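You operate a simulated robot arm through the tools that you are given. There is no shell and no other tool. Be economical: measure what you need, move in short steps, check, and stop when the job is done.

Carry out the task below with a simulated robot arm. There is one attempt and no reset: what you move stays moved.

Task
Scrub the grimy tube from the press clean, then close the gauge on it.
Fine: press lever left up, fingers clear of the die; scrub it on the purple mat with the purple block; block back; leave the length showing. Set down upright: purple scrub block. What is to be rubbed or washed off counts as gone when no trace of it is left.

Only the result counts: the job must be done as asked and must still hold three seconds after the hand-in. Knocking over, shifting, dropping, spilling or breaking anything else fails it.

Robot
A 6-joint arm with a two-finger parallel gripper, fixed in place. Base frame: the origin is at the foot of the arm, x ahead of it, y to its left, z up; the work surface is at about z = 0.8. Units: m, degrees, N and s.
With the tool pointing down near the work surface it reaches from about 0.26 to 0.68 m from the base axis. Its first joint turns from -66.0 to 66.0 degrees. Payload 2.9 kg.
The TCP is the grasp point between the finger pads, 0.03 m short of the fingertips. In the tool frame z runs along the fingers and y along their closing line. Largest opening 0.11 m; finger width 0.02, thickness 0.01; the body of the gripper, 0.048 by 0.112 m, starts 0.055 m behind the TCP.
Orientation is told as [roll, pitch, yaw] about the base's x, y, z axes, in that order, counted from this pose: with the fingers straight down and closing along the base's y, the tool's x points along the base's -x, its y along +y and its z along -z.

Tools
- The arm moves only by the tool arm_command. Its argument "motion" is text: rows parted by semicolons, each of 7 numbers parted by spaces: the shift along the base's x, y, z in m, then the turn, a rotation vector about the base's x, y, z in degrees, then the opening, from 0 (shut) to 1 (fully open). In form: dx dy dz ax ay az fingers; .... A call has 1 to 8 rows; each row shifts and turns the commanded pose from where the row before left it. Rows are played at 5 a second. More than 0.05 m and 8.6 degrees between two rows, or a gripper value outside its range, and nothing of the call is played. Where a pose cannot be reached the arm comes as near as it can. A force on the tool above 90 N (or 10 N above the force at the start of the call, whichever is more), or a blocked arm, ends the call early, and 0.2 s more pass. Each finger travels about 0.108 m/s and halts on what it meets, pressing with about 28 N; the grip force reading is that of the motor and also rises with nothing between the fingers. The clock runs only during rows and for 0.2 s after the last one: add rows that do not move to give the fingers time. It gives the time, the measured TCP pose, the force on the tool (base axes), the opening and the grip force at its end, in the units of the frame above (readings bear some noise), with the torque about the TCP (base axes, N m) and any sound that the robot's microphone picked up.
- Cameras (640 x 400 px; columns grow to the right, rows downward): "scene" is fixed at [0.0995, 0.4606, 1.3972]; the picture's right is [-0.45, -0.89, 0.00], its down [-0.51, 0.26, -0.82] and it looks along [0.73, -0.37, -0.57] (base axes); focal length 345 px, centre (320, 200). "wrist" rides on the gripper at [0.072, 0.017, -0.103] in the tool frame; the picture's right is [-0.23, 0.97, 0.00], its down [-0.76, -0.18, -0.62] and it looks along [-0.61, -0.14, 0.78] (tool axes); focal length 222 px, centre (320, 200). There is no depth. A picture from a camera that has moved, and an enlarged one, comes with that camera's place and axes in the base frame and with its lens. The place of the scene camera against the robot may be out by one fixed shift of up to 0.018 m in any direction.
- camera(camera): a new picture of that camera. No time passes.
- zoom(camera, box): a new picture of the part [left, top, right, bottom] of that camera's present view, enlarged. No time passes.
- close_job(): hands the job in; it is judged then, once.

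Go step by step. Nothing tells you positions but the pictures and the camera data: compare them with the known pose of the tool, close in by small moves and look again before you grip or let go. The budget is 120 turns and 64 pictures, counting those below and the enlarged ones. Unless the task says otherwise, let go and move clear before handing in, and close with one line.

The tools are called by a JSON object that holds its "api" and its "payload". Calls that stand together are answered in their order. arm_command: Moves the arm, as the interface text tells. Its arguments: {"type":"object","properties":{"motion":{"type":"string"}},"required":["motion"]} The other tools are called the same way: camera (camera) takes a picture; zoom (camera, box) takes an enlarged picture of a part of a camera's view; close_job () hands the job in.

At the start:

```text
time_s: 0.0
tcp_pos: [0.4373, -0.1506, 1.1434]
ee_rot: [0.0, 0.0, -0.1]
force: [-0.8, 0.6, 0.0]
moment: [0.0, 0.01, 0.01]
grip_width: 0.1104
grip_force: 0.1
```

scene: 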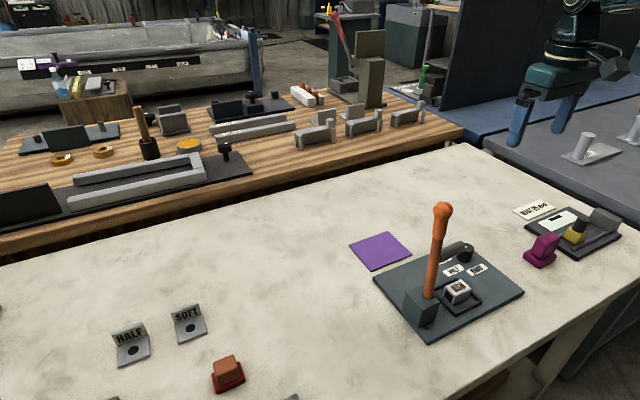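
wrist: 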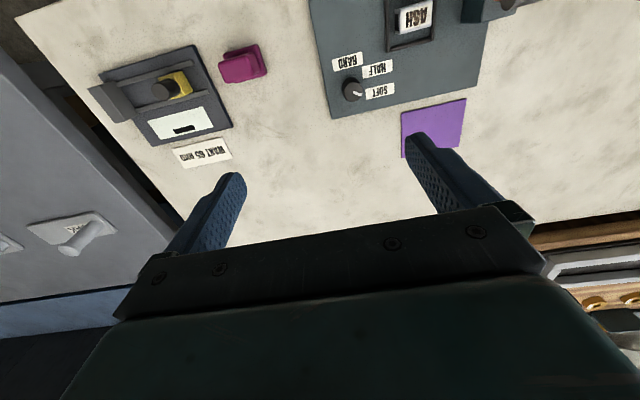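

I see a press with an orange lever, a purple mat, a purple/magenta block, and a gauge at right. I'll zoom in to read the details.

{"api": "zoom", "payload": {"camera": "scene", "box": [340, 190, 540, 350]}}

{"api": "zoom", "payload": {"camera": "scene", "box": [490, 180, 640, 280]}}

{"api": "zoom", "payload": {"camera": "scene", "box": [80, 280, 320, 400]}}

{"api": "zoom", "payload": {"camera": "wrist", "box": [300, 0, 540, 150]}}

{"api": "zoom", "payload": {"camera": "wrist", "box": [70, 20, 290, 170]}}

```text
2.50 times, centred on (440, 270) of scene
camera zoom: at [0.0995, 0.4606, 1.3972], right [-0.45, -0.89, 0.0], down [-0.51, 0.26, -0.82], along [0.73, -0.37, -0.57], focal length 862 px, centre (20, 25)
```

zoom: 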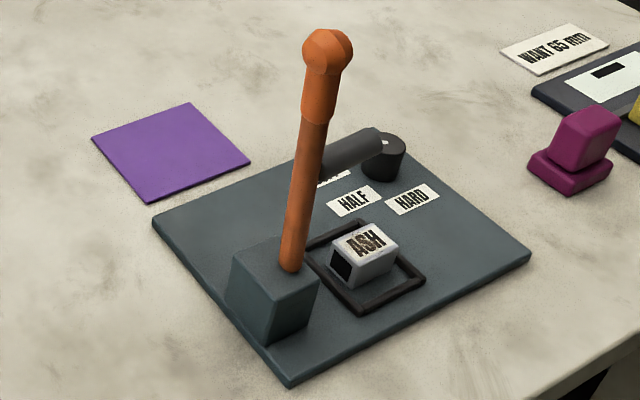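

```text
4.00 times, centred on (565, 230) of scene
camera zoom: at [0.0995, 0.4606, 1.3972], right [-0.45, -0.89, 0.0], down [-0.51, 0.26, -0.82], along [0.73, -0.37, -0.57], focal length 1379 px, centre (-660, 80)
```

zoom: 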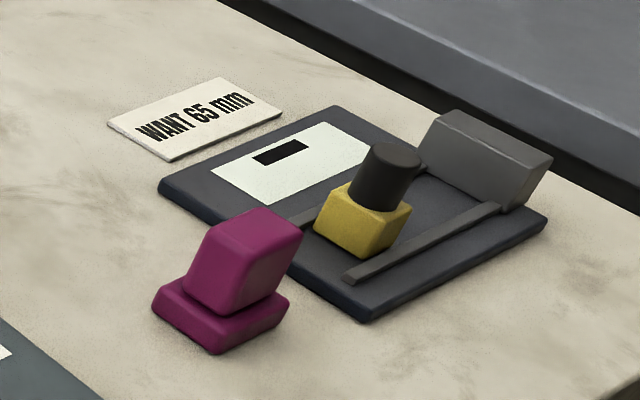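

```text
2.67 times, centred on (200, 340) of scene
camera zoom: at [0.0995, 0.4606, 1.3972], right [-0.45, -0.89, 0.0], down [-0.51, 0.26, -0.82], along [0.73, -0.37, -0.57], focal length 920 px, centre (640, -173)
```

zoom: 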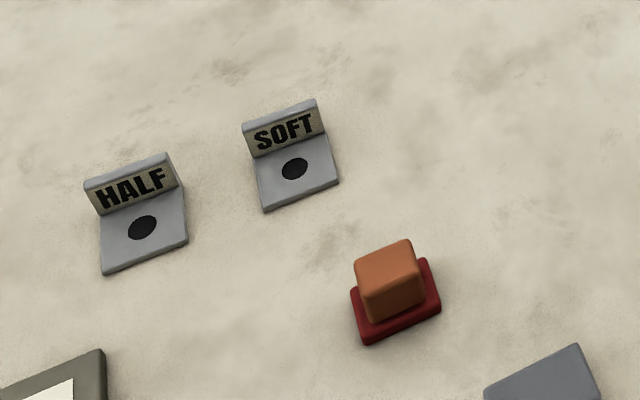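

```text
2.67 times, centred on (420, 75) of wrist
camera zoom: at [0.3652, -0.1328, 1.248], right [0.23, 0.97, 0.0], down [0.76, -0.18, 0.62], along [0.61, -0.14, -0.78], focal length 592 px, centre (53, 533)
```

zoom: 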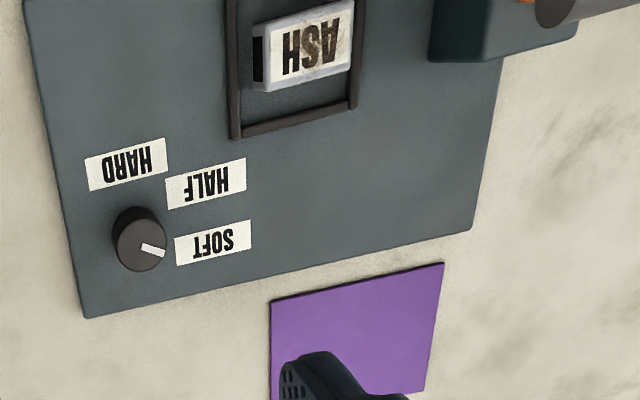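

```text
2.67 times, centred on (180, 95) of wrist
camera zoom: at [0.3652, -0.1328, 1.248], right [0.23, 0.97, 0.0], down [0.76, -0.18, 0.62], along [0.61, -0.14, -0.78], focal length 592 px, centre (693, 480)
```

zoom: 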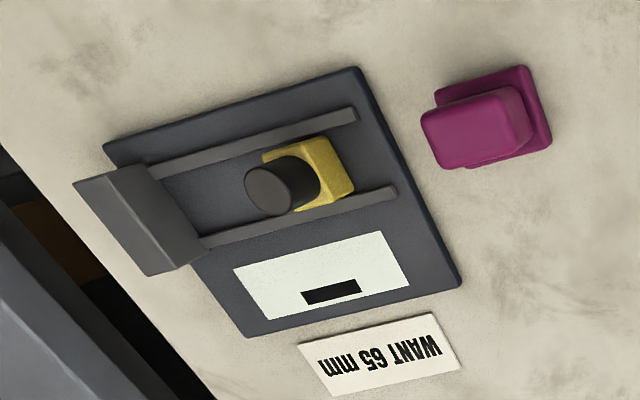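

The press holds a square tube marked ASH at about (0.39, 0, 0.84), with the lever up on its +y side. I'll move the hand for a better look at the press head.

{"api": "arm_command", "payload": {"motion": "-0.04 0 0.02 0 0 0 1;-0.04 0 0.02 0 0 0 1;-0.02 0.02 0.02 0 0 0 1;0 0.03 0 0 0 0 1;0 0 0 0 0 0 1"}}

{"api": "camera", "payload": {"camera": "wrist"}}

{"api": "camera", "payload": {"camera": "scene"}}

```text
time_s: 1.2
tcp_pos: [0.3375, -0.0979, 1.2025]
ee_rot: [0.0, 0.0, 0.0]
force: [0.3, 0.6, 0.0]
moment: [-0.01, -0.02, -0.01]
grip_width: 0.1099
grip_force: 0.2
```

```text
56 pictures are left
camera wrist: at [0.2649, -0.0808, 1.3074], right [0.23, 0.97, 0.0], down [0.76, -0.18, 0.62], along [0.61, -0.14, -0.78], focal length 222 px, centre (320, 200)
```

wrist: 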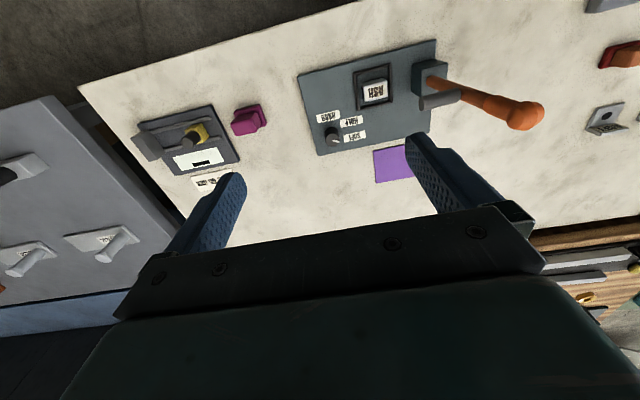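

```text
55 pictures are left
```

scene: 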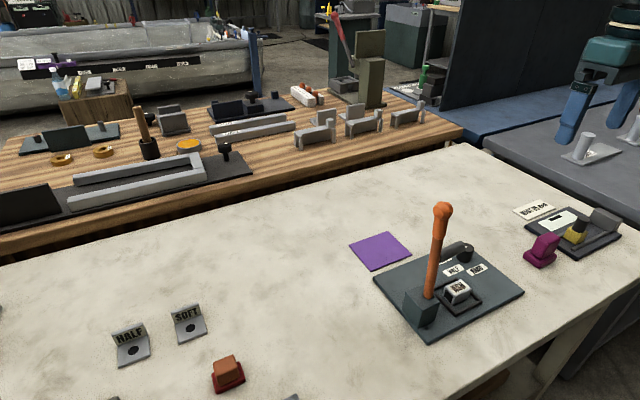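

{"api": "zoom", "payload": {"camera": "wrist", "box": [290, 30, 560, 200]}}

{"api": "zoom", "payload": {"camera": "scene", "box": [400, 230, 500, 320]}}

{"api": "zoom", "payload": {"camera": "wrist", "box": [110, 80, 290, 200]}}

```text
2.35 times, centred on (425, 115) of wrist
camera zoom: at [0.2649, -0.0808, 1.3074], right [0.23, 0.97, 0.0], down [0.76, -0.18, 0.62], along [0.61, -0.14, -0.78], focal length 523 px, centre (73, 400)
```

zoom: 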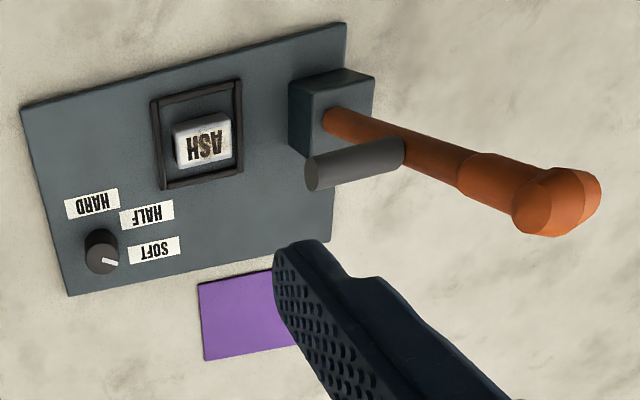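

```text
4.44 times, centred on (450, 275) of scene
camera zoom: at [0.0994, 0.4606, 1.3972], right [-0.45, -0.89, 0.0], down [-0.51, 0.26, -0.82], along [0.73, -0.37, -0.57], focal length 1533 px, centre (-258, -133)
```

zoom: 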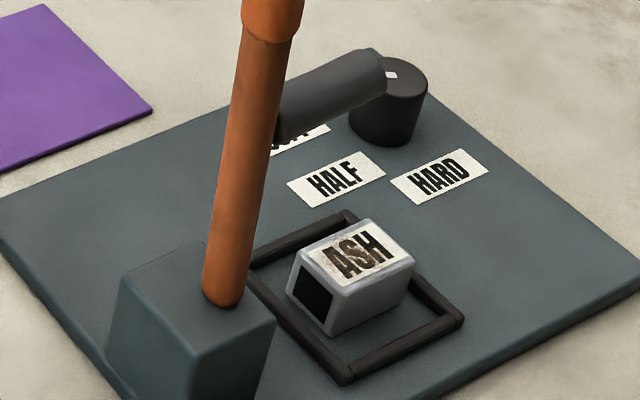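

```text
3.33 times, centred on (200, 140) of wrist
camera zoom: at [0.2649, -0.0808, 1.3074], right [0.23, 0.97, 0.0], down [0.76, -0.18, 0.62], along [0.61, -0.14, -0.78], focal length 740 px, centre (720, 400)
```

zoom: 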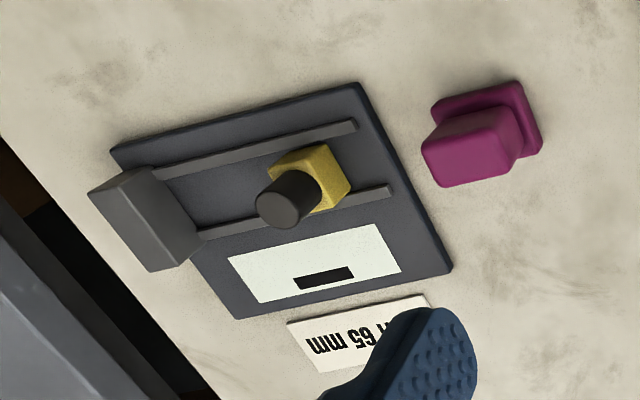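

Press board, gauge and block all look axis-aligned. Tube centre is about (0.392, 0.001), block about (0.393, -0.266), and the gauge rails run along y. I'll turn the hand 90° to close along x, clear of the lever's side arm.

{"api": "arm_command", "payload": {"motion": "0.01 0 0 0 0 8.5 1;0.01 0 0 0 0 8.5 1;0.01 0 0 0 0 8.5 1;0.01 0 0 0 0 8.5 1;0.01 0 0 0 0 8.5 1;0 0 0 0 0 8.5 1;0 0 0 0 0 8.5 1;0 0 0 0 0 8.5 1"}}

{"api": "arm_command", "payload": {"motion": "0 0 -0.04 0 0 8 0.7;0 0 -0.04 0 0 8 0.7;0 0 -0.04 0 0 6 0.7;0 0 -0.02 0 0 0 0.7;0 0 0 0 0 0 0.7"}}

{"api": "camera", "payload": {"camera": "wrist"}}

{"api": "camera", "payload": {"camera": "scene"}}

```text
time_s: 3.0
tcp_pos: [0.3868, -0.1002, 1.2039]
ee_rot: [0.0, 0.0, 68.1]
force: [-0.5, 0.0, 0.6]
moment: [-0.02, 0.0, -0.02]
grip_width: 0.11
grip_force: 0.1
```

```text
time_s: 4.2
tcp_pos: [0.3872, -0.1016, 1.0612]
ee_rot: [0.0, 0.0, 90.0]
force: [-0.7, -0.2, -0.7]
moment: [0.0, -0.01, 0.02]
grip_width: 0.077
grip_force: 0.0
```

```text
51 pictures are left
camera wrist: at [0.3707, -0.1732, 1.1655], right [-0.97, 0.23, 0.0], down [0.18, 0.76, 0.62], along [0.14, 0.61, -0.78], focal length 222 px, centre (320, 200)
```

wrist: 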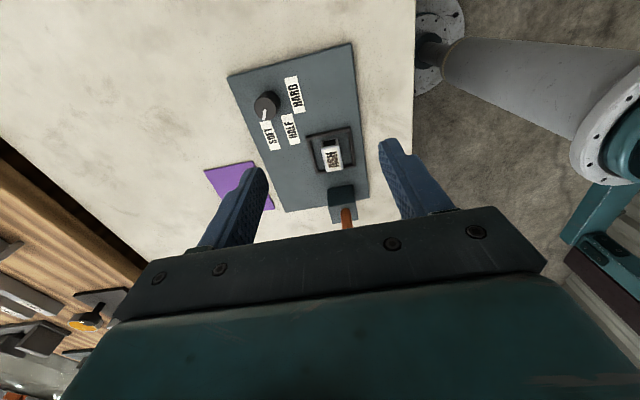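

```text
50 pictures are left
```

scene: 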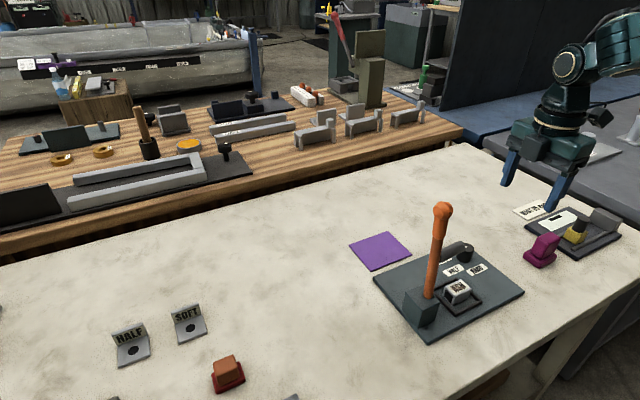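

Tube centre is consistently about (0.388, 0, 0.84). I'll tilt the hand 20° so its body stays away from the lever arm, and approach along the tool axis.

{"api": "arm_command", "payload": {"motion": "0 0.01 -0.02 7 0 0 0.7;0.001 0.02 -0.03 7 0 0 0.7;0.001 0.02 -0.03 6 0 0 0.7;0 0.012 -0.025 0 0 0 0.7;0 0 0 0 0 0 0.7"}}

{"api": "camera", "payload": {"camera": "wrist"}}

{"api": "camera", "payload": {"camera": "scene"}}

```text
time_s: 5.4
tcp_pos: [0.3897, -0.0378, 0.9557]
ee_rot: [0.0, -19.9, 90.1]
force: [-0.4, -0.6, 0.3]
moment: [0.0, 0.01, 0.04]
grip_width: 0.077
grip_force: 0.1
```

```text
49 pictures are left
camera wrist: at [0.3729, -0.1413, 1.0294], right [-0.97, 0.21, 0.08], down [0.18, 0.5, 0.85], along [0.14, 0.84, -0.53], focal length 222 px, centre (320, 200)
```

wrist: 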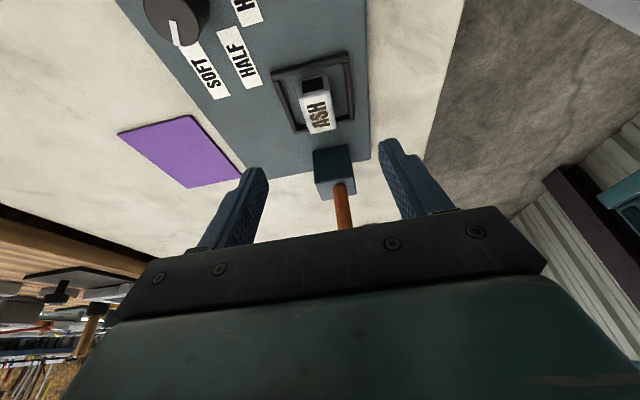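

```text
48 pictures are left
```

scene: 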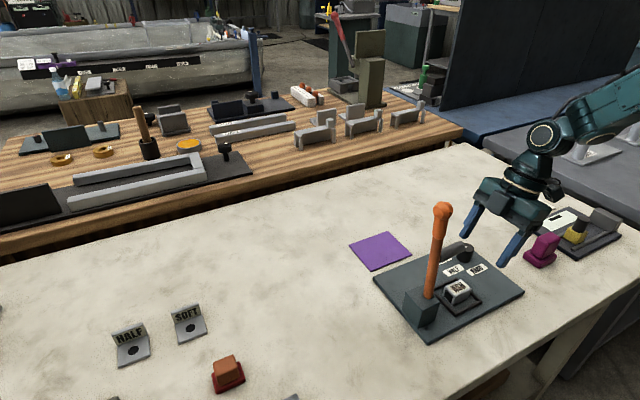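

Alignment looks good, so I descend along the tool axis to just around the tube, then check.

{"api": "arm_command", "payload": {"motion": "0 0.012 -0.033 0 0 0 0.7;0.001 0.012 -0.033 0 0 0 0.7;0 0.01 -0.03 0 0 0 0.7;0 0 0 0 0 0 0.7"}}

{"api": "camera", "payload": {"camera": "wrist"}}

{"api": "zoom", "payload": {"camera": "scene", "box": [380, 170, 580, 330]}}

```text
time_s: 6.4
tcp_pos: [0.3909, -0.0052, 0.8638]
ee_rot: [0.0, -19.9, 90.0]
force: [0.2, 0.4, 0.4]
moment: [0.02, -0.02, 0.0]
grip_width: 0.0771
grip_force: 0.1
```

```text
47 pictures are left
camera wrist: at [0.3747, -0.1074, 0.9376], right [-0.97, 0.21, 0.08], down [0.18, 0.5, 0.85], along [0.14, 0.84, -0.53], focal length 222 px, centre (320, 200)
```

wrist: 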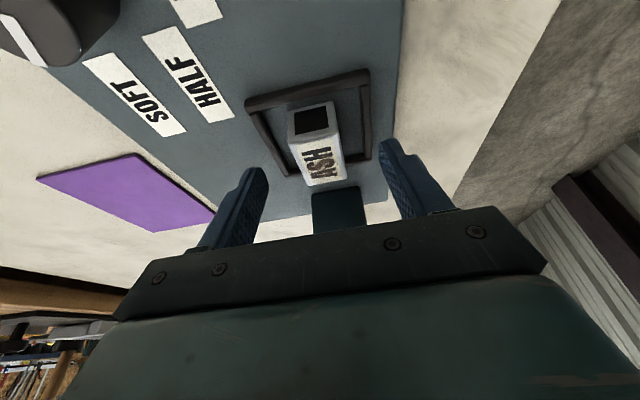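

```text
2.50 times, centred on (480, 250) of scene
camera zoom: at [0.0995, 0.4606, 1.3972], right [-0.45, -0.89, 0.0], down [-0.51, 0.26, -0.82], along [0.73, -0.37, -0.57], focal length 862 px, centre (-80, 75)
```

zoom: 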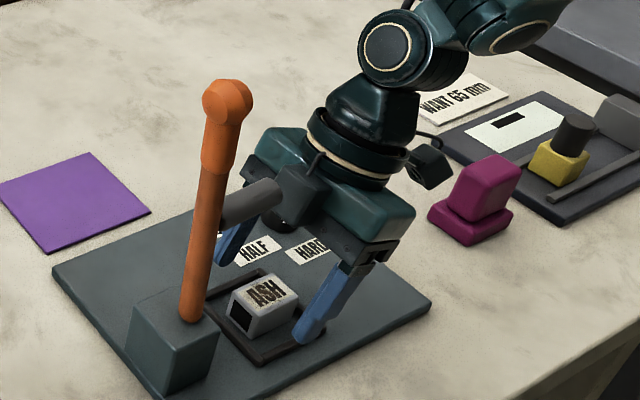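

Tube top sits at z≈0.841, and the fingers straddle it, clear of the lever arm. A little lower, then close gently.

{"api": "arm_command", "payload": {"motion": "0 0.006 -0.016 0 0 0 0.7;0 0 0 0 0 0 0.5;0 0 0 0 0 0 0.3;0 0 0 0 0 0 0.2;0 0 0 0 0 0 0.2"}}

{"api": "camera", "payload": {"camera": "wrist"}}

```text
time_s: 7.6
tcp_pos: [0.3896, 0.0013, 0.8475]
ee_rot: [0.1, -20.0, 89.9]
force: [-21.0, -15.4, 48.6]
moment: [-0.32, 0.96, -0.33]
grip_width: 0.0737
grip_force: 44.9
```

```text
45 pictures are left
camera wrist: at [0.3735, -0.1019, 0.9213], right [-0.97, 0.21, 0.08], down [0.18, 0.5, 0.85], along [0.14, 0.84, -0.53], focal length 222 px, centre (320, 200)
```

wrist: 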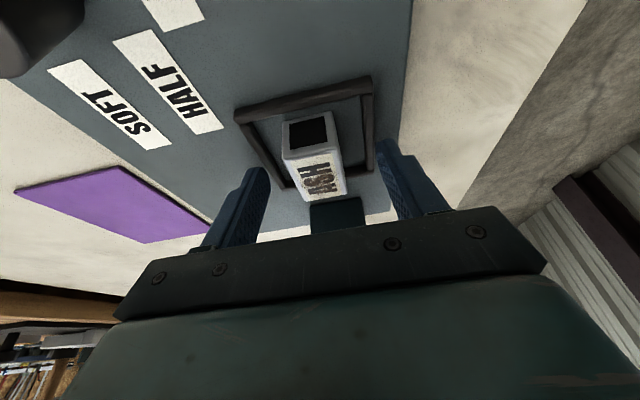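

The fingertips caught the die frame rather than the tube. I'll back up at once, then narrow and grip higher.

{"api": "arm_command", "payload": {"motion": "0 -0.002 0.01 0 0 0 0.7;0 -0.002 0.008 0 0 0 0.7;0 0 0 0 0 0 0.5;0 0 0 0 0 0 0.5"}}

{"api": "zoom", "payload": {"camera": "wrist", "box": [180, 70, 460, 250]}}

{"api": "zoom", "payload": {"camera": "scene", "box": [380, 230, 500, 330]}}

```text
time_s: 8.6
tcp_pos: [0.3891, -0.0008, 0.8648]
ee_rot: [0.0, -20.0, 90.1]
force: [0.0, -0.1, -0.6]
moment: [0.02, 0.02, 0.02]
grip_width: 0.0552
grip_force: 0.1
```

```text
2.22 times, centred on (320, 160) of wrist
camera zoom: at [0.3725, -0.1047, 0.9388], right [-0.97, 0.21, 0.08], down [0.18, 0.5, 0.85], along [0.14, 0.84, -0.53], focal length 494 px, centre (320, 289)
```

zoom: 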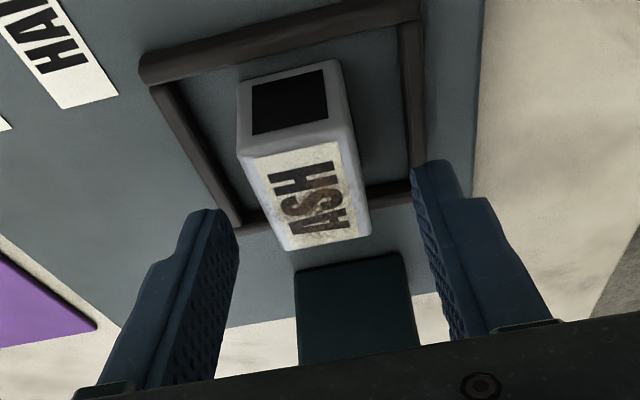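

```text
4.00 times, centred on (440, 280) of scene
camera zoom: at [0.0995, 0.4606, 1.3972], right [-0.45, -0.89, 0.0], down [-0.51, 0.26, -0.82], along [0.73, -0.37, -0.57], focal length 1379 px, centre (-160, -120)
```

zoom: 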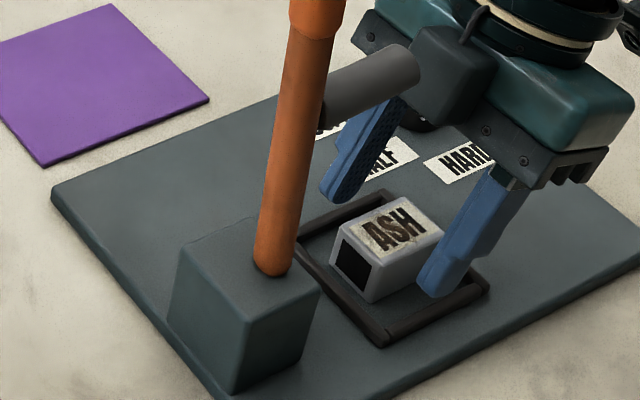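

The die frame is undisturbed and the tube centre is about (0.3915, 0). I'll narrow the fingers, lower slightly above the frame height, and close.

{"api": "arm_command", "payload": {"motion": "0.0025 -0.003 0 0 0 0 0.42;0 0 0 0 0 0 0.42;0 -0.001 -0.006 0 0 0 0.42;0 -0.001 -0.005 0 0 0 0.42;0 0 0 0 0 0 0.42"}}

{"api": "zoom", "payload": {"camera": "wrist", "box": [180, 70, 460, 250]}}

```text
time_s: 9.8
tcp_pos: [0.3931, -0.0063, 0.854]
ee_rot: [-0.1, -20.0, 90.0]
force: [-0.1, -0.7, 0.1]
moment: [-0.03, 0.04, -0.01]
grip_width: 0.0461
grip_force: 0.0
```

```text
2.22 times, centred on (320, 160) of wrist
camera zoom: at [0.3758, -0.1101, 0.928], right [-0.97, 0.21, 0.08], down [0.18, 0.5, 0.85], along [0.14, 0.84, -0.53], focal length 494 px, centre (320, 289)
```

zoom: 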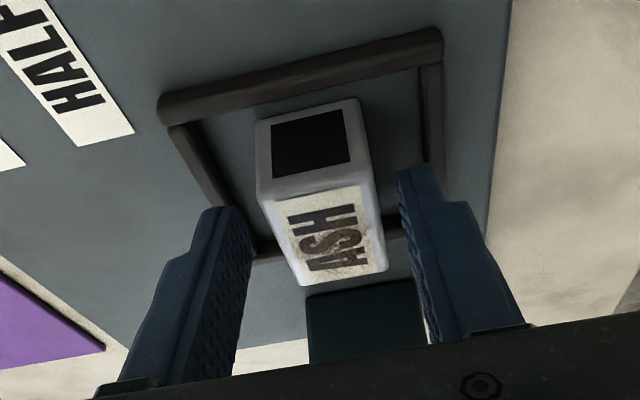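

The fingers straddle the tube evenly, so I close on it.

{"api": "arm_command", "payload": {"motion": "0 0.002 -0.001 0 0 0 0.36;0 0 0 0 0 0 0.3;0 0 0 0 0 0 0.25;0 0 0 0 0 0 0.22;0 0 0 0 0 0 0.22"}}

{"api": "zoom", "payload": {"camera": "wrist", "box": [180, 70, 460, 250]}}

```text
time_s: 11.0
tcp_pos: [0.3933, -0.0048, 0.8537]
ee_rot: [0.0, -20.1, 90.1]
force: [0.5, -0.1, 0.2]
moment: [-0.02, -0.03, 0.03]
grip_width: 0.0287
grip_force: 28.2
```

```text
2.22 times, centred on (320, 160) of wrist
camera zoom: at [0.376, -0.108, 0.9268], right [-0.97, 0.21, 0.08], down [0.18, 0.5, 0.85], along [0.14, 0.84, -0.53], focal length 494 px, centre (320, 289)
```

zoom: 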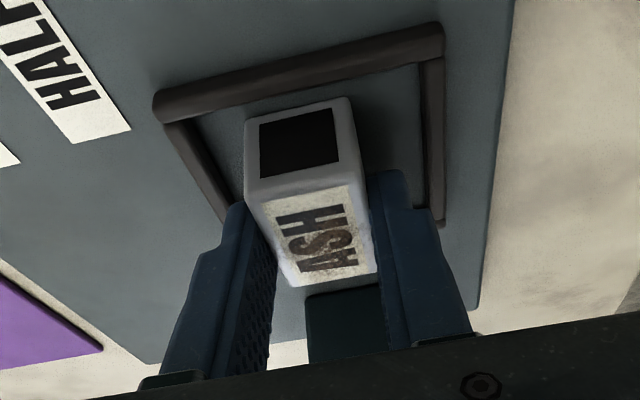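

The tube is held (28.7 mm wide). I lift it out along the tool axis, then straighten up, away from the lever.

{"api": "arm_command", "payload": {"motion": "0 -0.002 0.01 0 0 0 0.22;0 -0.01 0.028 0 0 0 0.22;0 -0.012 0.033 0 0 0 0.22;0 -0.015 0.035 0 0 0 0.22;0.02 -0.01 0.02 -7 0 0 0.22;0.04 0 0.01 -7 0 0 0.22;0.04 0 0 -6 0 0 0.22;0.03 0 0 0 0 0 0.22"}}

{"api": "camera", "payload": {"camera": "wrist"}}

{"api": "camera", "payload": {"camera": "scene"}}

```text
time_s: 12.8
tcp_pos: [0.5217, -0.0542, 0.9873]
ee_rot: [0.1, 0.0, 90.1]
force: [0.2, -0.3, -0.4]
moment: [0.01, 0.01, -0.01]
grip_width: 0.0293
grip_force: 27.8
```

```text
40 pictures are left
camera wrist: at [0.5056, -0.1266, 1.0929], right [-0.97, 0.23, 0.0], down [0.18, 0.76, 0.62], along [0.14, 0.61, -0.78], focal length 222 px, centre (320, 200)
```

wrist: 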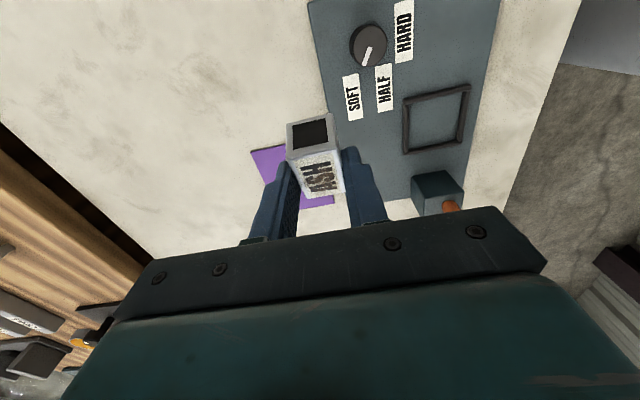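

```text
39 pictures are left
```

scene: 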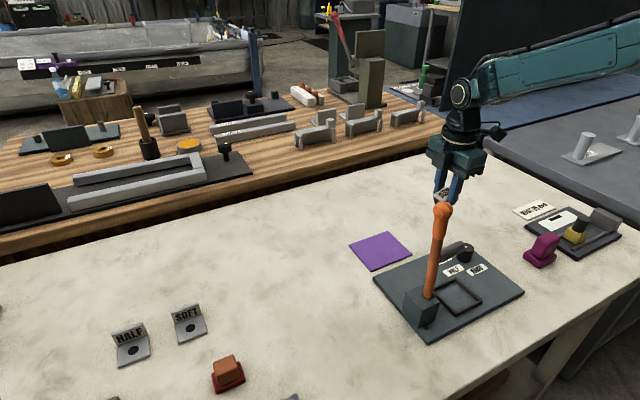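

The tube is out and the press lever still stands up. I restore the 20° tilt so the tube's bottom is level and move over the mat centre (≈0.588, 0.042).

{"api": "arm_command", "payload": {"motion": "0.03 0.02 0 7 0 0 0.22;0.036 0.025 -0.02 7 0 0 0.22;0 0.03 -0.03 6 0 0 0.22;0 0.017 -0.04 0 0 0 0.22;0 0 -0.02 0 0 0 0.22;0 0 0 0 0 0 0.22"}}

{"api": "camera", "payload": {"camera": "wrist"}}

{"api": "zoom", "payload": {"camera": "scene", "box": [310, 150, 510, 290]}}

```text
time_s: 14.2
tcp_pos: [0.5882, 0.0383, 0.8787]
ee_rot: [0.0, -19.9, 90.0]
force: [-0.1, -0.2, -1.0]
moment: [0.02, -0.02, -0.02]
grip_width: 0.0289
grip_force: 28.1
```

```text
38 pictures are left
camera wrist: at [0.5707, -0.0653, 0.9526], right [-0.97, 0.21, 0.08], down [0.18, 0.5, 0.85], along [0.14, 0.84, -0.53], focal length 222 px, centre (320, 200)
```

wrist: 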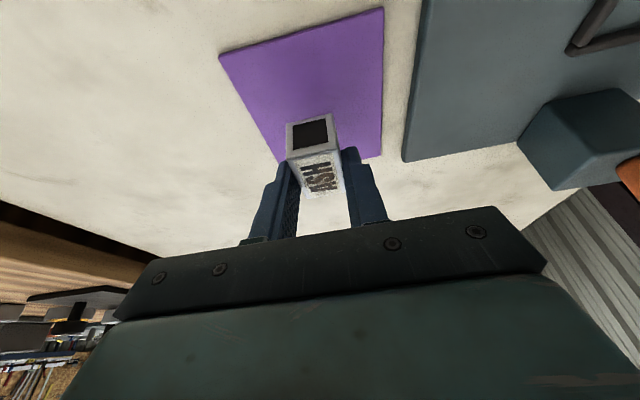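

```text
2.86 times, centred on (410, 220) of scene
camera zoom: at [0.0995, 0.4606, 1.3972], right [-0.45, -0.89, 0.0], down [-0.51, 0.26, -0.82], along [0.73, -0.37, -0.57], focal length 985 px, centre (63, 143)
```

zoom: 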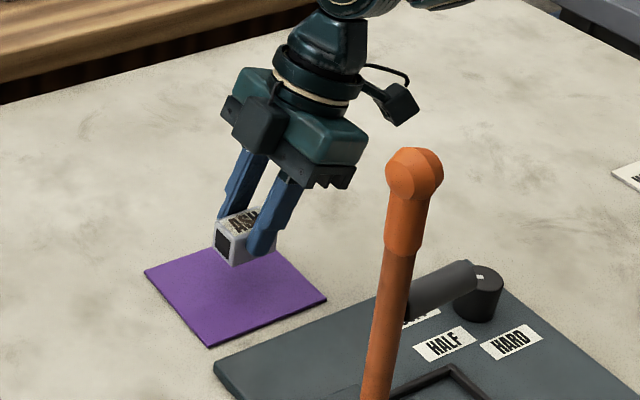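

The mat spans about x 0.535–0.634, y -0.01–0.10, with the tube over its centre. I lower slowly until I feel contact.

{"api": "arm_command", "payload": {"motion": "0 0 -0.015 0 0 0 0.22;0 0 -0.008 0 0 0 0.22;0 0 -0.003 0 0 0 0.22;0 0 0 0 0 0 0.22"}}

```text
time_s: 15.2
tcp_pos: [0.5889, 0.0378, 0.8528]
ee_rot: [0.0, -20.0, 90.0]
force: [0.1, 0.3, 0.0]
moment: [-0.02, -0.01, 0.0]
grip_width: 0.0288
grip_force: 28.3
```

{"api": "arm_command", "payload": {"motion": "0 0 -0.002 0 0 0 0.22;0 0 -0.002 0 0 0 0.22;0 0 0 0 0 0 0.22"}}

{"api": "zoom", "payload": {"camera": "scene", "box": [340, 190, 440, 280]}}

```text
time_s: 16.0
tcp_pos: [0.5878, 0.0379, 0.8481]
ee_rot: [0.0, -20.0, 90.0]
force: [0.9, 0.8, -1.3]
moment: [0.0, -0.01, -0.01]
grip_width: 0.0288
grip_force: 27.6
```

```text
4.44 times, centred on (390, 235) of scene
camera zoom: at [0.0995, 0.4606, 1.3972], right [-0.45, -0.89, 0.0], down [-0.51, 0.26, -0.82], along [0.73, -0.37, -0.57], focal length 1533 px, centre (9, 44)
```

zoom: 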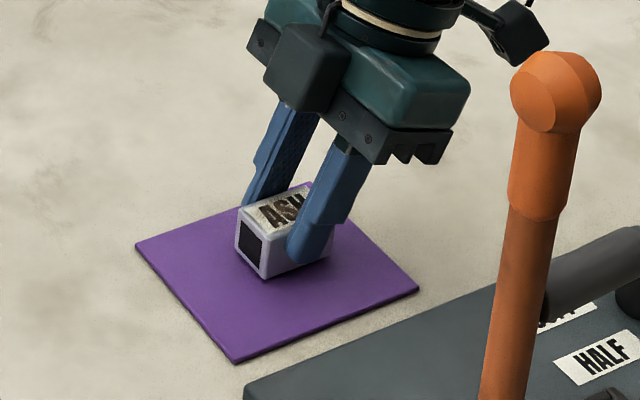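

{"api": "arm_command", "payload": {"motion": "0 0 -0.002 0 0 0 0.22;0 0 0 0 0 0 0.22"}}

{"api": "arm_command", "payload": {"motion": "0 0 -0.002 0 0 0 0.22;0 0 0 0 0 0 0.22"}}

```text
time_s: 16.6
tcp_pos: [0.5876, 0.0378, 0.8467]
ee_rot: [0.1, -20.0, 89.9]
force: [-0.6, 0.5, 0.0]
moment: [0.01, -0.02, -0.02]
grip_width: 0.0289
grip_force: 29.0
```

```text
time_s: 17.2
tcp_pos: [0.5883, 0.0378, 0.8452]
ee_rot: [-0.2, -19.9, 90.1]
force: [-6.7, 0.1, 13.9]
moment: [-0.03, 0.26, 0.06]
grip_width: 0.0289
grip_force: 28.1
```

Contact felt, so the tube rests on the mat. I release it and back off along the tool axis.

{"api": "arm_command", "payload": {"motion": "0 0 0.0005 0 0 0 0.3;0 0 0 0 0 0 0.42;0 0 0 0 0 0 0.5;0 -0.01 0.03 0 0 0 0.5;0 -0.015 0.04 0 0 0 0.6;0 -0.015 0.04 -7 0 0 0.6;0 -0.02 0.03 -7 0 0 0.7;0 -0.02 0.02 -6 0 0 0.7"}}

{"api": "zoom", "payload": {"camera": "scene", "box": [340, 190, 440, 280]}}

{"api": "zoom", "payload": {"camera": "wrist", "box": [200, 30, 440, 180]}}

```text
time_s: 19.0
tcp_pos: [0.5862, -0.042, 1.0059]
ee_rot: [0.0, 0.0, 90.1]
force: [0.3, 0.5, 0.1]
moment: [0.0, 0.02, -0.01]
grip_width: 0.0769
grip_force: 0.1
```

```text
4.44 times, centred on (390, 235) of scene
camera zoom: at [0.0994, 0.4606, 1.3972], right [-0.45, -0.89, 0.0], down [-0.51, 0.26, -0.82], along [0.73, -0.37, -0.57], focal length 1533 px, centre (9, 44)
```

zoom: 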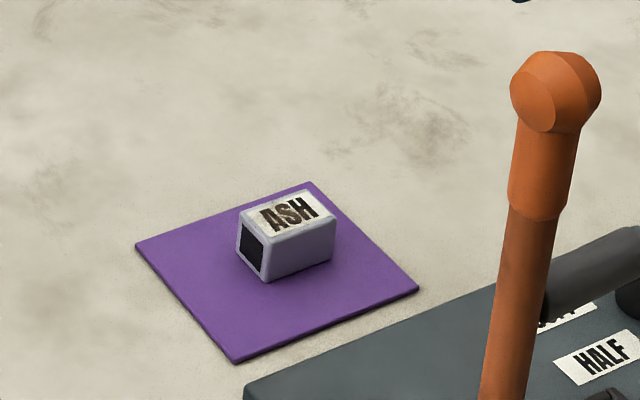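

```text
2.67 times, centred on (320, 105) of wrist
camera zoom: at [0.5694, -0.1147, 1.1103], right [-0.97, 0.23, 0.0], down [0.18, 0.76, 0.62], along [0.14, 0.61, -0.78], focal length 592 px, centre (320, 453)
```

zoom: 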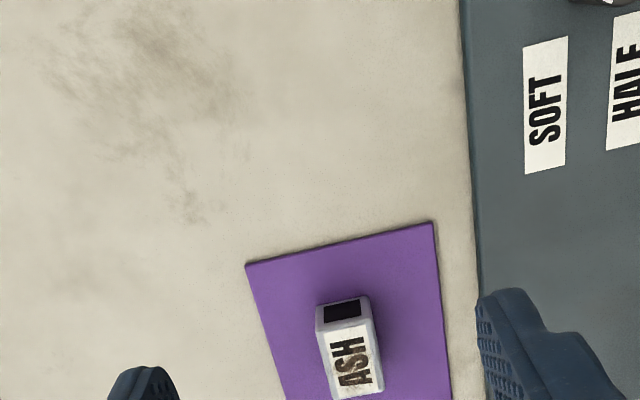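

The tube is upright on the mat at about (0.589, 0.043), grime visible on its label. Next: the purple block near (0.392, -0.266).

{"api": "arm_command", "payload": {"motion": "-0.03 -0.035 0 0 0 0 0.7;-0.03 -0.035 0 0 0 0 0.7;-0.03 -0.035 0 0 0 0 0.7;-0.03 -0.035 0 0 0 0 0.7;-0.03 -0.035 0 0 0 0 0.7;-0.03 -0.035 -0.02 0 0 0 0.7;-0.014 -0.03 -0.03 0 0 0 0.7;0 0 0 0 0 0 0.7"}}

{"api": "camera", "payload": {"camera": "wrist"}}

{"api": "zoom", "payload": {"camera": "scene", "box": [500, 170, 640, 280]}}

```text
refused: row 6 steps farther than a row can; nothing moved
```

```text
33 pictures are left
camera wrist: at [0.5694, -0.1147, 1.1103], right [-0.97, 0.23, 0.0], down [0.18, 0.76, 0.62], along [0.14, 0.61, -0.78], focal length 222 px, centre (320, 200)
```

wrist: 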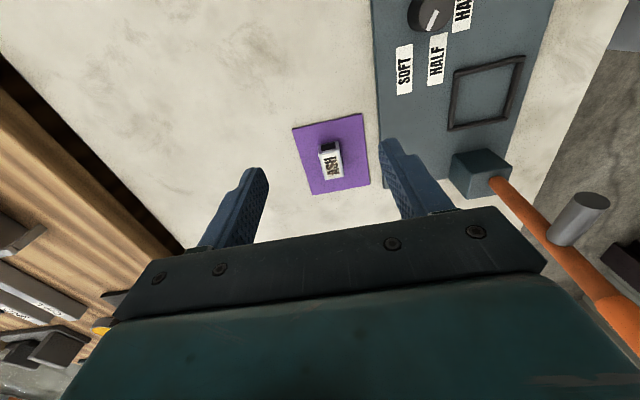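

```text
3.64 times, centred on (570, 225) of scene
camera zoom: at [0.0994, 0.4606, 1.3972], right [-0.45, -0.89, 0.0], down [-0.51, 0.26, -0.82], along [0.73, -0.37, -0.57], focal length 1254 px, centre (-589, 109)
```

zoom: 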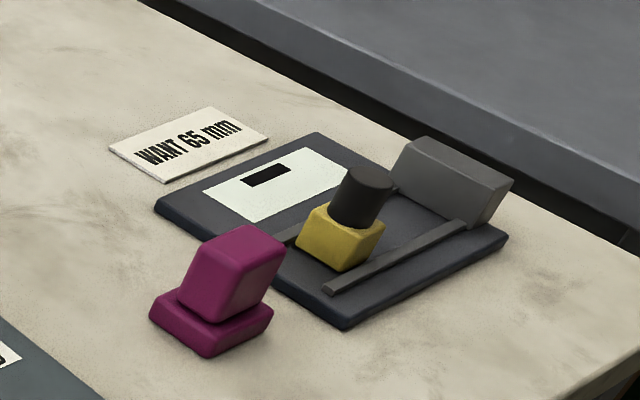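

{"api": "arm_command", "payload": {"motion": "-0.03 -0.035 0 0 0 0 0.7;-0.03 -0.035 0 0 0 0 0.7;-0.03 -0.035 0 0 0 0 0.7;-0.03 -0.035 0 0 0 0 0.7;-0.03 -0.035 0 0 0 0 0.7;-0.03 -0.03 -0.01 0 0 0 0.7;-0.014 -0.02 -0.03 0 0 0 0.7;0 0 0 0 0 0 0.7"}}

{"api": "camera", "payload": {"camera": "wrist"}}

```text
time_s: 20.8
tcp_pos: [0.3945, -0.2634, 0.9651]
ee_rot: [0.1, 0.0, 90.0]
force: [1.0, 0.5, -0.1]
moment: [-0.02, 0.04, 0.0]
grip_width: 0.0767
grip_force: 0.1
```

```text
31 pictures are left
camera wrist: at [0.3774, -0.3354, 1.0697], right [-0.97, 0.23, 0.0], down [0.18, 0.76, 0.62], along [0.14, 0.61, -0.78], focal length 222 px, centre (320, 200)
```

wrist: 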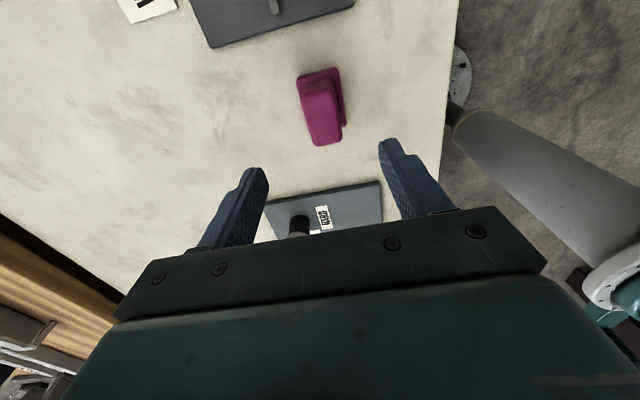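

{"api": "zoom", "payload": {"camera": "wrist", "box": [240, 50, 400, 150]}}

```text
4.00 times, centred on (320, 100) of wrist
camera zoom: at [0.3774, -0.3354, 1.0697], right [-0.97, 0.23, 0.0], down [0.18, 0.76, 0.62], along [0.14, 0.61, -0.78], focal length 888 px, centre (320, 600)
```

zoom: 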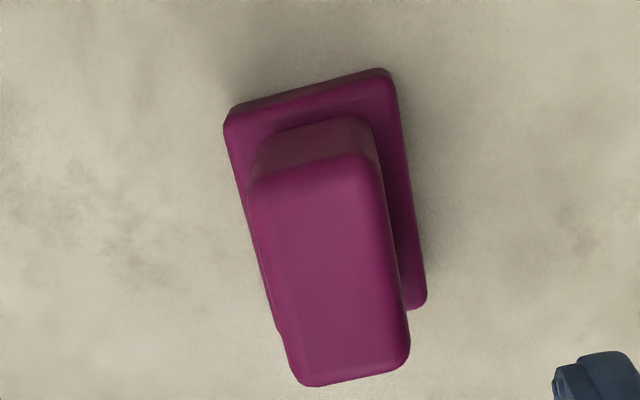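

Block pad is centred near (0.3895, -0.267), handle 27 mm wide in x, top at about z 0.866. I go down to grip the handle.

{"api": "arm_command", "payload": {"motion": "-0.005 -0.0035 -0.035 0 0 0 0.6;0 0 -0.035 0 0 0 0.5;0 0 -0.025 0 0 0 0.5;0 0 0 0 0 0 0.5"}}

{"api": "camera", "payload": {"camera": "wrist"}}

```text
time_s: 21.8
tcp_pos: [0.3896, -0.2667, 0.8696]
ee_rot: [0.0, 0.0, 90.0]
force: [-0.2, -0.1, 1.1]
moment: [-0.02, -0.04, 0.02]
grip_width: 0.055
grip_force: 0.0
```

```text
29 pictures are left
camera wrist: at [0.3739, -0.3386, 0.9736], right [-0.97, 0.23, 0.0], down [0.18, 0.76, 0.62], along [0.14, 0.61, -0.78], focal length 222 px, centre (320, 200)
```

wrist: 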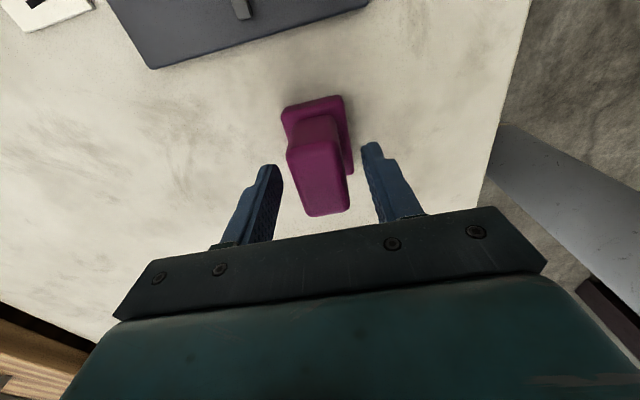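

Centred on the handle. I lower the rest of the way and close.

{"api": "arm_command", "payload": {"motion": "0 0 -0.01 0 0 0 0.5;0 0 -0.007 0 0 0 0.5;0 0 0 0 0 0 0.4;0 0 0 0 0 0 0.3;0 0 0 0 0 0 0.2;0 0 0 0 0 0 0.18"}}

```text
time_s: 23.2
tcp_pos: [0.3903, -0.2683, 0.8524]
ee_rot: [0.0, 0.0, 90.1]
force: [-0.3, 1.4, -0.1]
moment: [-0.02, 0.0, -0.03]
grip_width: 0.0297
grip_force: 28.1
```

The block is gripped; original pose was TCP (0.3903, -0.2683, 0.8524). I lift it and carry it over the tube.

{"api": "arm_command", "payload": {"motion": "0 0 0.02 0 0 0 0.18;0 0 0.04 0 0 0 0.18;0 0 0.04 0 0 0 0.18;0.024 0.038 0 0 0 0 0.18;0.024 0.038 0 0 0 0 0.18;0.024 0.038 0 0 0 0 0.18;0.024 0.038 0 0 0 0 0.18;0.024 0.038 0 0 0 0 0.18"}}

{"api": "arm_command", "payload": {"motion": "0.026 0.04 0 0 0 0 0.18;0.026 0.04 0 0 0 0 0.18;0.026 0.041 0 0 0 0 0.18;0 0 -0.03 0 0 0 0.18;0 0 -0.02 0 0 0 0.18;0 0 0 0 0 0 0.18"}}

{"api": "camera", "payload": {"camera": "wrist"}}

{"api": "zoom", "payload": {"camera": "scene", "box": [340, 190, 440, 280]}}

```text
time_s: 25.0
tcp_pos: [0.5101, -0.0743, 0.9534]
ee_rot: [0.0, 0.0, 90.0]
force: [-1.0, -0.1, 0.1]
moment: [-0.01, 0.03, -0.02]
grip_width: 0.0294
grip_force: 27.5
```

```text
time_s: 26.4
tcp_pos: [0.5895, 0.0422, 0.9016]
ee_rot: [0.0, 0.1, 89.9]
force: [-0.5, 0.5, -1.3]
moment: [0.01, -0.02, 0.02]
grip_width: 0.0295
grip_force: 28.1
```

```text
28 pictures are left
camera wrist: at [0.573, -0.0295, 1.0065], right [-0.97, 0.23, 0.0], down [0.18, 0.76, 0.62], along [0.14, 0.61, -0.78], focal length 222 px, centre (320, 200)
```

wrist: 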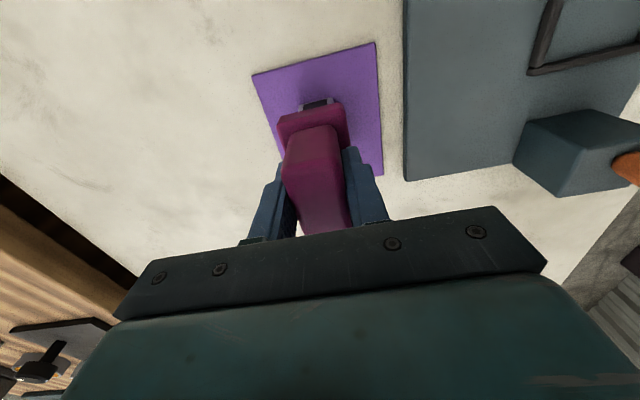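

```text
4.44 times, centred on (390, 235) of scene
camera zoom: at [0.0995, 0.4606, 1.3972], right [-0.45, -0.89, 0.0], down [-0.51, 0.26, -0.82], along [0.73, -0.37, -0.57], focal length 1533 px, centre (9, 44)
```

zoom: 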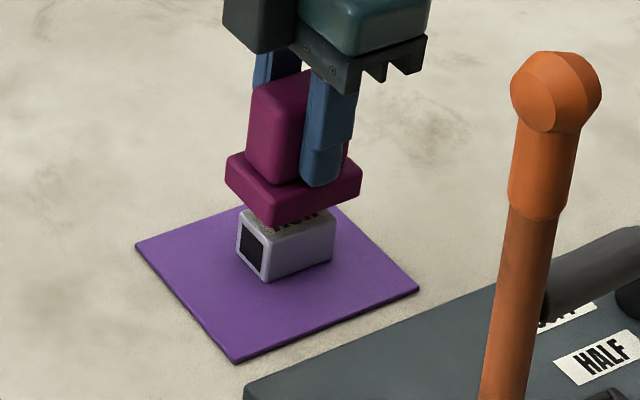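

The pad is right above the tube. I lower it to light contact.

{"api": "arm_command", "payload": {"motion": "0 0 -0.01 0 0 0 0.18;0 0 -0.003 0 0 0 0.18;0 0 0 0 0 0 0.18"}}

{"api": "arm_command", "payload": {"motion": "0 0 -0.003 0 0 0 0.18;0 0 0 0 0 0 0.18"}}

{"api": "arm_command", "payload": {"motion": "0 0 -0.002 0 0 0 0.18;0 0 0 0 0 0 0.18"}}

```text
time_s: 27.2
tcp_pos: [0.5886, 0.041, 0.888]
ee_rot: [-0.1, 0.0, 89.9]
force: [-0.6, -0.3, -0.4]
moment: [0.0, 0.02, 0.01]
grip_width: 0.0297
grip_force: 27.7
```

```text
time_s: 27.8
tcp_pos: [0.5885, 0.0411, 0.8865]
ee_rot: [0.0, 0.0, 90.0]
force: [0.3, 0.5, -0.2]
moment: [0.0, 0.03, 0.0]
grip_width: 0.0296
grip_force: 28.2
```

```text
time_s: 28.4
tcp_pos: [0.588, 0.0405, 0.8857]
ee_rot: [0.0, 0.0, 90.1]
force: [-0.8, 2.1, 5.9]
moment: [0.19, 0.01, 0.02]
grip_width: 0.0294
grip_force: 28.1
```

Light contact at about 6 N. I make small strokes along y and then check whether the tube holds still.

{"api": "arm_command", "payload": {"motion": "0 0.008 0 0 0 0 0.18;0 0.008 0 0 0 0 0.18;0 -0.008 0 0 0 0 0.18;0 -0.008 0 0 0 0 0.18;0 -0.008 0 0 0 0 0.18;0 -0.008 0 0 0 0 0.18;0 0.008 0 0 0 0 0.18;0 0.008 0 0 0 0 0.18"}}

{"api": "zoom", "payload": {"camera": "scene", "box": [340, 190, 440, 280]}}

```text
time_s: 30.2
tcp_pos: [0.5886, 0.0372, 0.8859]
ee_rot: [0.0, 0.2, 89.6]
force: [0.1, -12.8, 15.0]
moment: [-0.74, -0.03, -0.03]
grip_width: 0.0295
grip_force: 28.1
```

```text
4.44 times, centred on (390, 235) of scene
camera zoom: at [0.0992, 0.4602, 1.3973], right [-0.45, -0.89, 0.0], down [-0.51, 0.26, -0.82], along [0.73, -0.37, -0.57], focal length 1533 px, centre (9, 44)
```

zoom: 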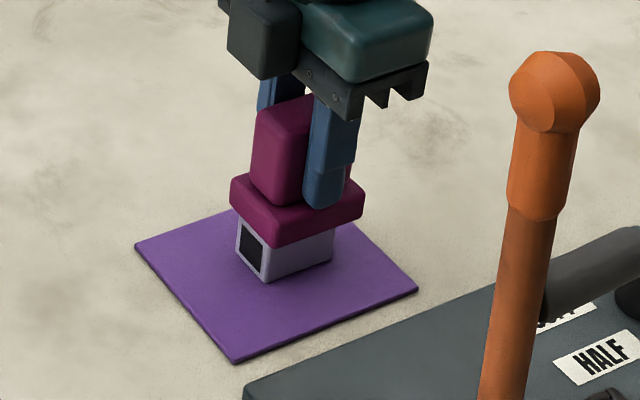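

The tube holds still under the rub. More strokes, then I lift and inspect.

{"api": "arm_command", "payload": {"motion": "0 0.01 0 0 0 0 0.18;0 0.01 0 0 0 0 0.18;0 -0.01 0 0 0 0 0.18;0 -0.01 0 0 0 0 0.18;0 -0.01 0 0 0 0 0.18;0 -0.01 0 0 0 0 0.18;0 0.01 0 0 0 0 0.18;0 0.01 0 0 0 0 0.18"}}

{"api": "arm_command", "payload": {"motion": "0.006 0.01 0 0 0 0 0.18;0 0.01 0 0 0 0 0.18;0 -0.015 0 0 0 0 0.18;0 -0.015 0 0 0 0 0.18;-0.006 0 0 0 0 0 0.18;-0.006 0.015 0 0 0 0 0.18;0 0.015 0 0 0 0 0.18;0 -0.01 0 0 0 0 0.18"}}

{"api": "arm_command", "payload": {"motion": "0 -0.015 0 0 0 0 0.18;0.006 0.015 0 0 0 0 0.18;0 0 0.005 0 0 0 0.18;0 0 0.03 0 0 0 0.18;0 -0.03 0.03 0 0 0 0.18;0 -0.045 0.01 0 0 0 0.18;0 -0.03 0 0 0 0 0.18;0 0 0 0 0 0 0.18"}}

{"api": "zoom", "payload": {"camera": "scene", "box": [340, 190, 440, 280]}}

```text
time_s: 32.0
tcp_pos: [0.5868, 0.0385, 0.8854]
ee_rot: [0.1, 0.1, 89.5]
force: [-0.8, -14.5, 15.8]
moment: [-1.07, 0.01, -0.05]
grip_width: 0.0295
grip_force: 28.1
```

```text
time_s: 33.8
tcp_pos: [0.5812, 0.0532, 0.8858]
ee_rot: [0.0, -0.1, 90.4]
force: [0.2, 7.8, 9.9]
moment: [0.58, -0.17, 0.03]
grip_width: 0.0293
grip_force: 28.3
```

```text
time_s: 35.6
tcp_pos: [0.5863, -0.0533, 0.9594]
ee_rot: [0.0, 0.0, 90.0]
force: [0.1, 0.5, -1.5]
moment: [0.03, 0.01, 0.0]
grip_width: 0.0294
grip_force: 28.1
```

```text
4.44 times, centred on (390, 235) of scene
camera zoom: at [0.0995, 0.4605, 1.3972], right [-0.45, -0.89, 0.0], down [-0.51, 0.26, -0.82], along [0.73, -0.37, -0.57], focal length 1533 px, centre (9, 44)
```

zoom: 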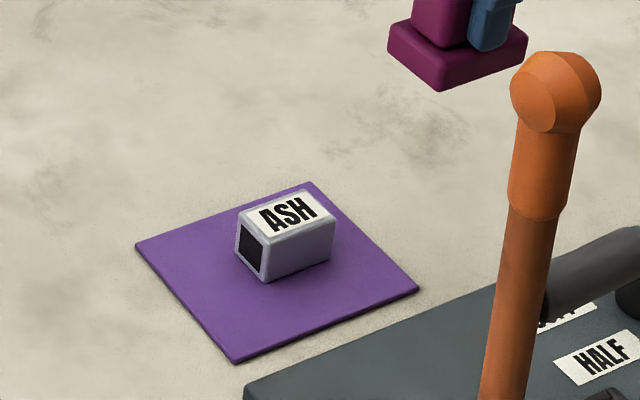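

The label looks clean; a tighter look to be sure there's no trace.

{"api": "zoom", "payload": {"camera": "scene", "box": [372, 222, 422, 257]}}

{"api": "zoom", "payload": {"camera": "wrist", "box": [280, 60, 400, 140]}}

```text
11.43 times, centred on (397, 240) of scene
camera zoom: at [0.0995, 0.4605, 1.3972], right [-0.45, -0.89, 0.0], down [-0.51, 0.26, -0.82], along [0.73, -0.37, -0.57], focal length 3941 px, centre (-560, -251)
```

zoom: 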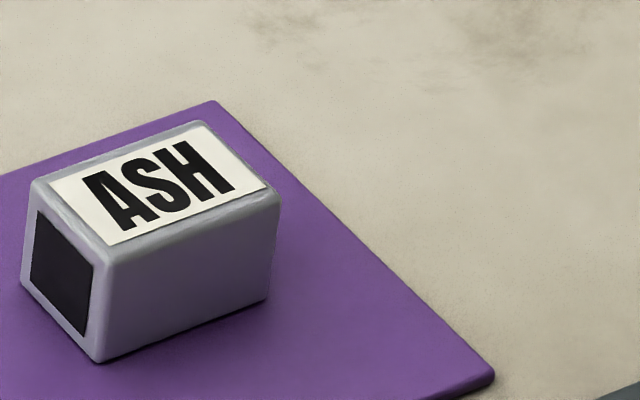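

```text
5.00 times, centred on (340, 100) of wrist
camera zoom: at [0.5694, -0.1245, 1.0636], right [-0.97, 0.23, 0.0], down [0.18, 0.76, 0.62], along [0.14, 0.61, -0.78], focal length 1111 px, centre (220, 700)
```

zoom: 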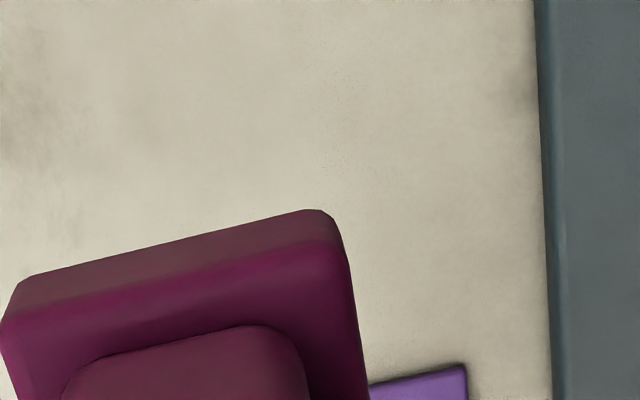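

The label is spotless. I carry the block back to its original spot.

{"api": "arm_command", "payload": {"motion": "-0.032 -0.036 0 0 0 0 0.18;-0.032 -0.036 0 0 0 0 0.18;-0.032 -0.036 0 0 0 0 0.18;-0.032 -0.036 0 0 0 0 0.18;-0.034 -0.036 0 0 0 0 0.18;-0.034 -0.035 -0.01 0 0 0 0.18;0 0 -0.04 0 0 0 0.18;0 0 0 0 0 0 0.18"}}

{"api": "arm_command", "payload": {"motion": "0 0 -0.03 0 0 0 0.18;0 0 -0.015 0 0 0 0.18;0 0 0 0 0 0 0.18"}}

```text
time_s: 37.4
tcp_pos: [0.397, -0.2705, 0.9066]
ee_rot: [0.0, 0.0, 90.1]
force: [0.4, -0.5, -0.4]
moment: [-0.01, 0.02, 0.0]
grip_width: 0.0293
grip_force: 27.8
```

```text
time_s: 38.2
tcp_pos: [0.393, -0.2702, 0.8627]
ee_rot: [0.0, 0.0, 90.0]
force: [0.4, -0.5, -1.0]
moment: [0.06, -0.02, -0.04]
grip_width: 0.0295
grip_force: 27.8
```

{"api": "arm_command", "payload": {"motion": "-0.0015 0.002 -0.004 0 0 0 0.18;-0.001 0 -0.003 0 0 0 0.18;0 0 0 0 0 0 0.18"}}

{"api": "arm_command", "payload": {"motion": "0 0 -0.002 0 0 0 0.18;0 0 0 0 0 0 0.18"}}

{"api": "arm_command", "payload": {"motion": "0 0 -0.001 0 0 0 0.18;0 0 0 0 0 0 0.18"}}

```text
time_s: 39.0
tcp_pos: [0.3898, -0.2688, 0.8565]
ee_rot: [0.0, 0.0, 90.0]
force: [0.7, 0.5, -1.5]
moment: [0.0, 0.02, -0.01]
grip_width: 0.0294
grip_force: 28.2
```

```text
time_s: 39.6
tcp_pos: [0.3895, -0.2682, 0.8557]
ee_rot: [0.0, 0.0, 90.1]
force: [-0.3, -0.2, -1.1]
moment: [-0.02, 0.01, -0.04]
grip_width: 0.0293
grip_force: 27.8
```

```text
time_s: 40.2
tcp_pos: [0.3889, -0.2669, 0.8546]
ee_rot: [0.0, 0.1, 89.9]
force: [0.4, -0.6, -0.1]
moment: [0.01, 0.01, -0.01]
grip_width: 0.0297
grip_force: 27.7
```

{"api": "arm_command", "payload": {"motion": "0 0 -0.001 0 0 0 0.18;0 0 0 0 0 0 0.18"}}

{"api": "arm_command", "payload": {"motion": "0 0 -0.001 0 0 0 0.18;0 0 0 0 0 0 0.18"}}

```text
time_s: 40.8
tcp_pos: [0.3891, -0.2673, 0.854]
ee_rot: [0.0, 0.0, 90.0]
force: [0.4, -0.8, -0.7]
moment: [0.03, 0.02, 0.0]
grip_width: 0.0295
grip_force: 28.5
```

```text
time_s: 41.4
tcp_pos: [0.3903, -0.2687, 0.8526]
ee_rot: [-0.1, -0.1, 90.0]
force: [-0.9, 0.1, -0.8]
moment: [0.04, 0.01, -0.04]
grip_width: 0.0295
grip_force: 28.8
```

{"api": "arm_command", "payload": {"motion": "0 0 -0.001 0 0 0 0.18;0 0 0 0 0 0 0.18"}}

```text
time_s: 42.0
tcp_pos: [0.39, -0.2684, 0.853]
ee_rot: [0.0, 0.0, 90.0]
force: [1.1, -0.2, -0.4]
moment: [0.0, 0.01, 0.03]
grip_width: 0.0292
grip_force: 28.1
```

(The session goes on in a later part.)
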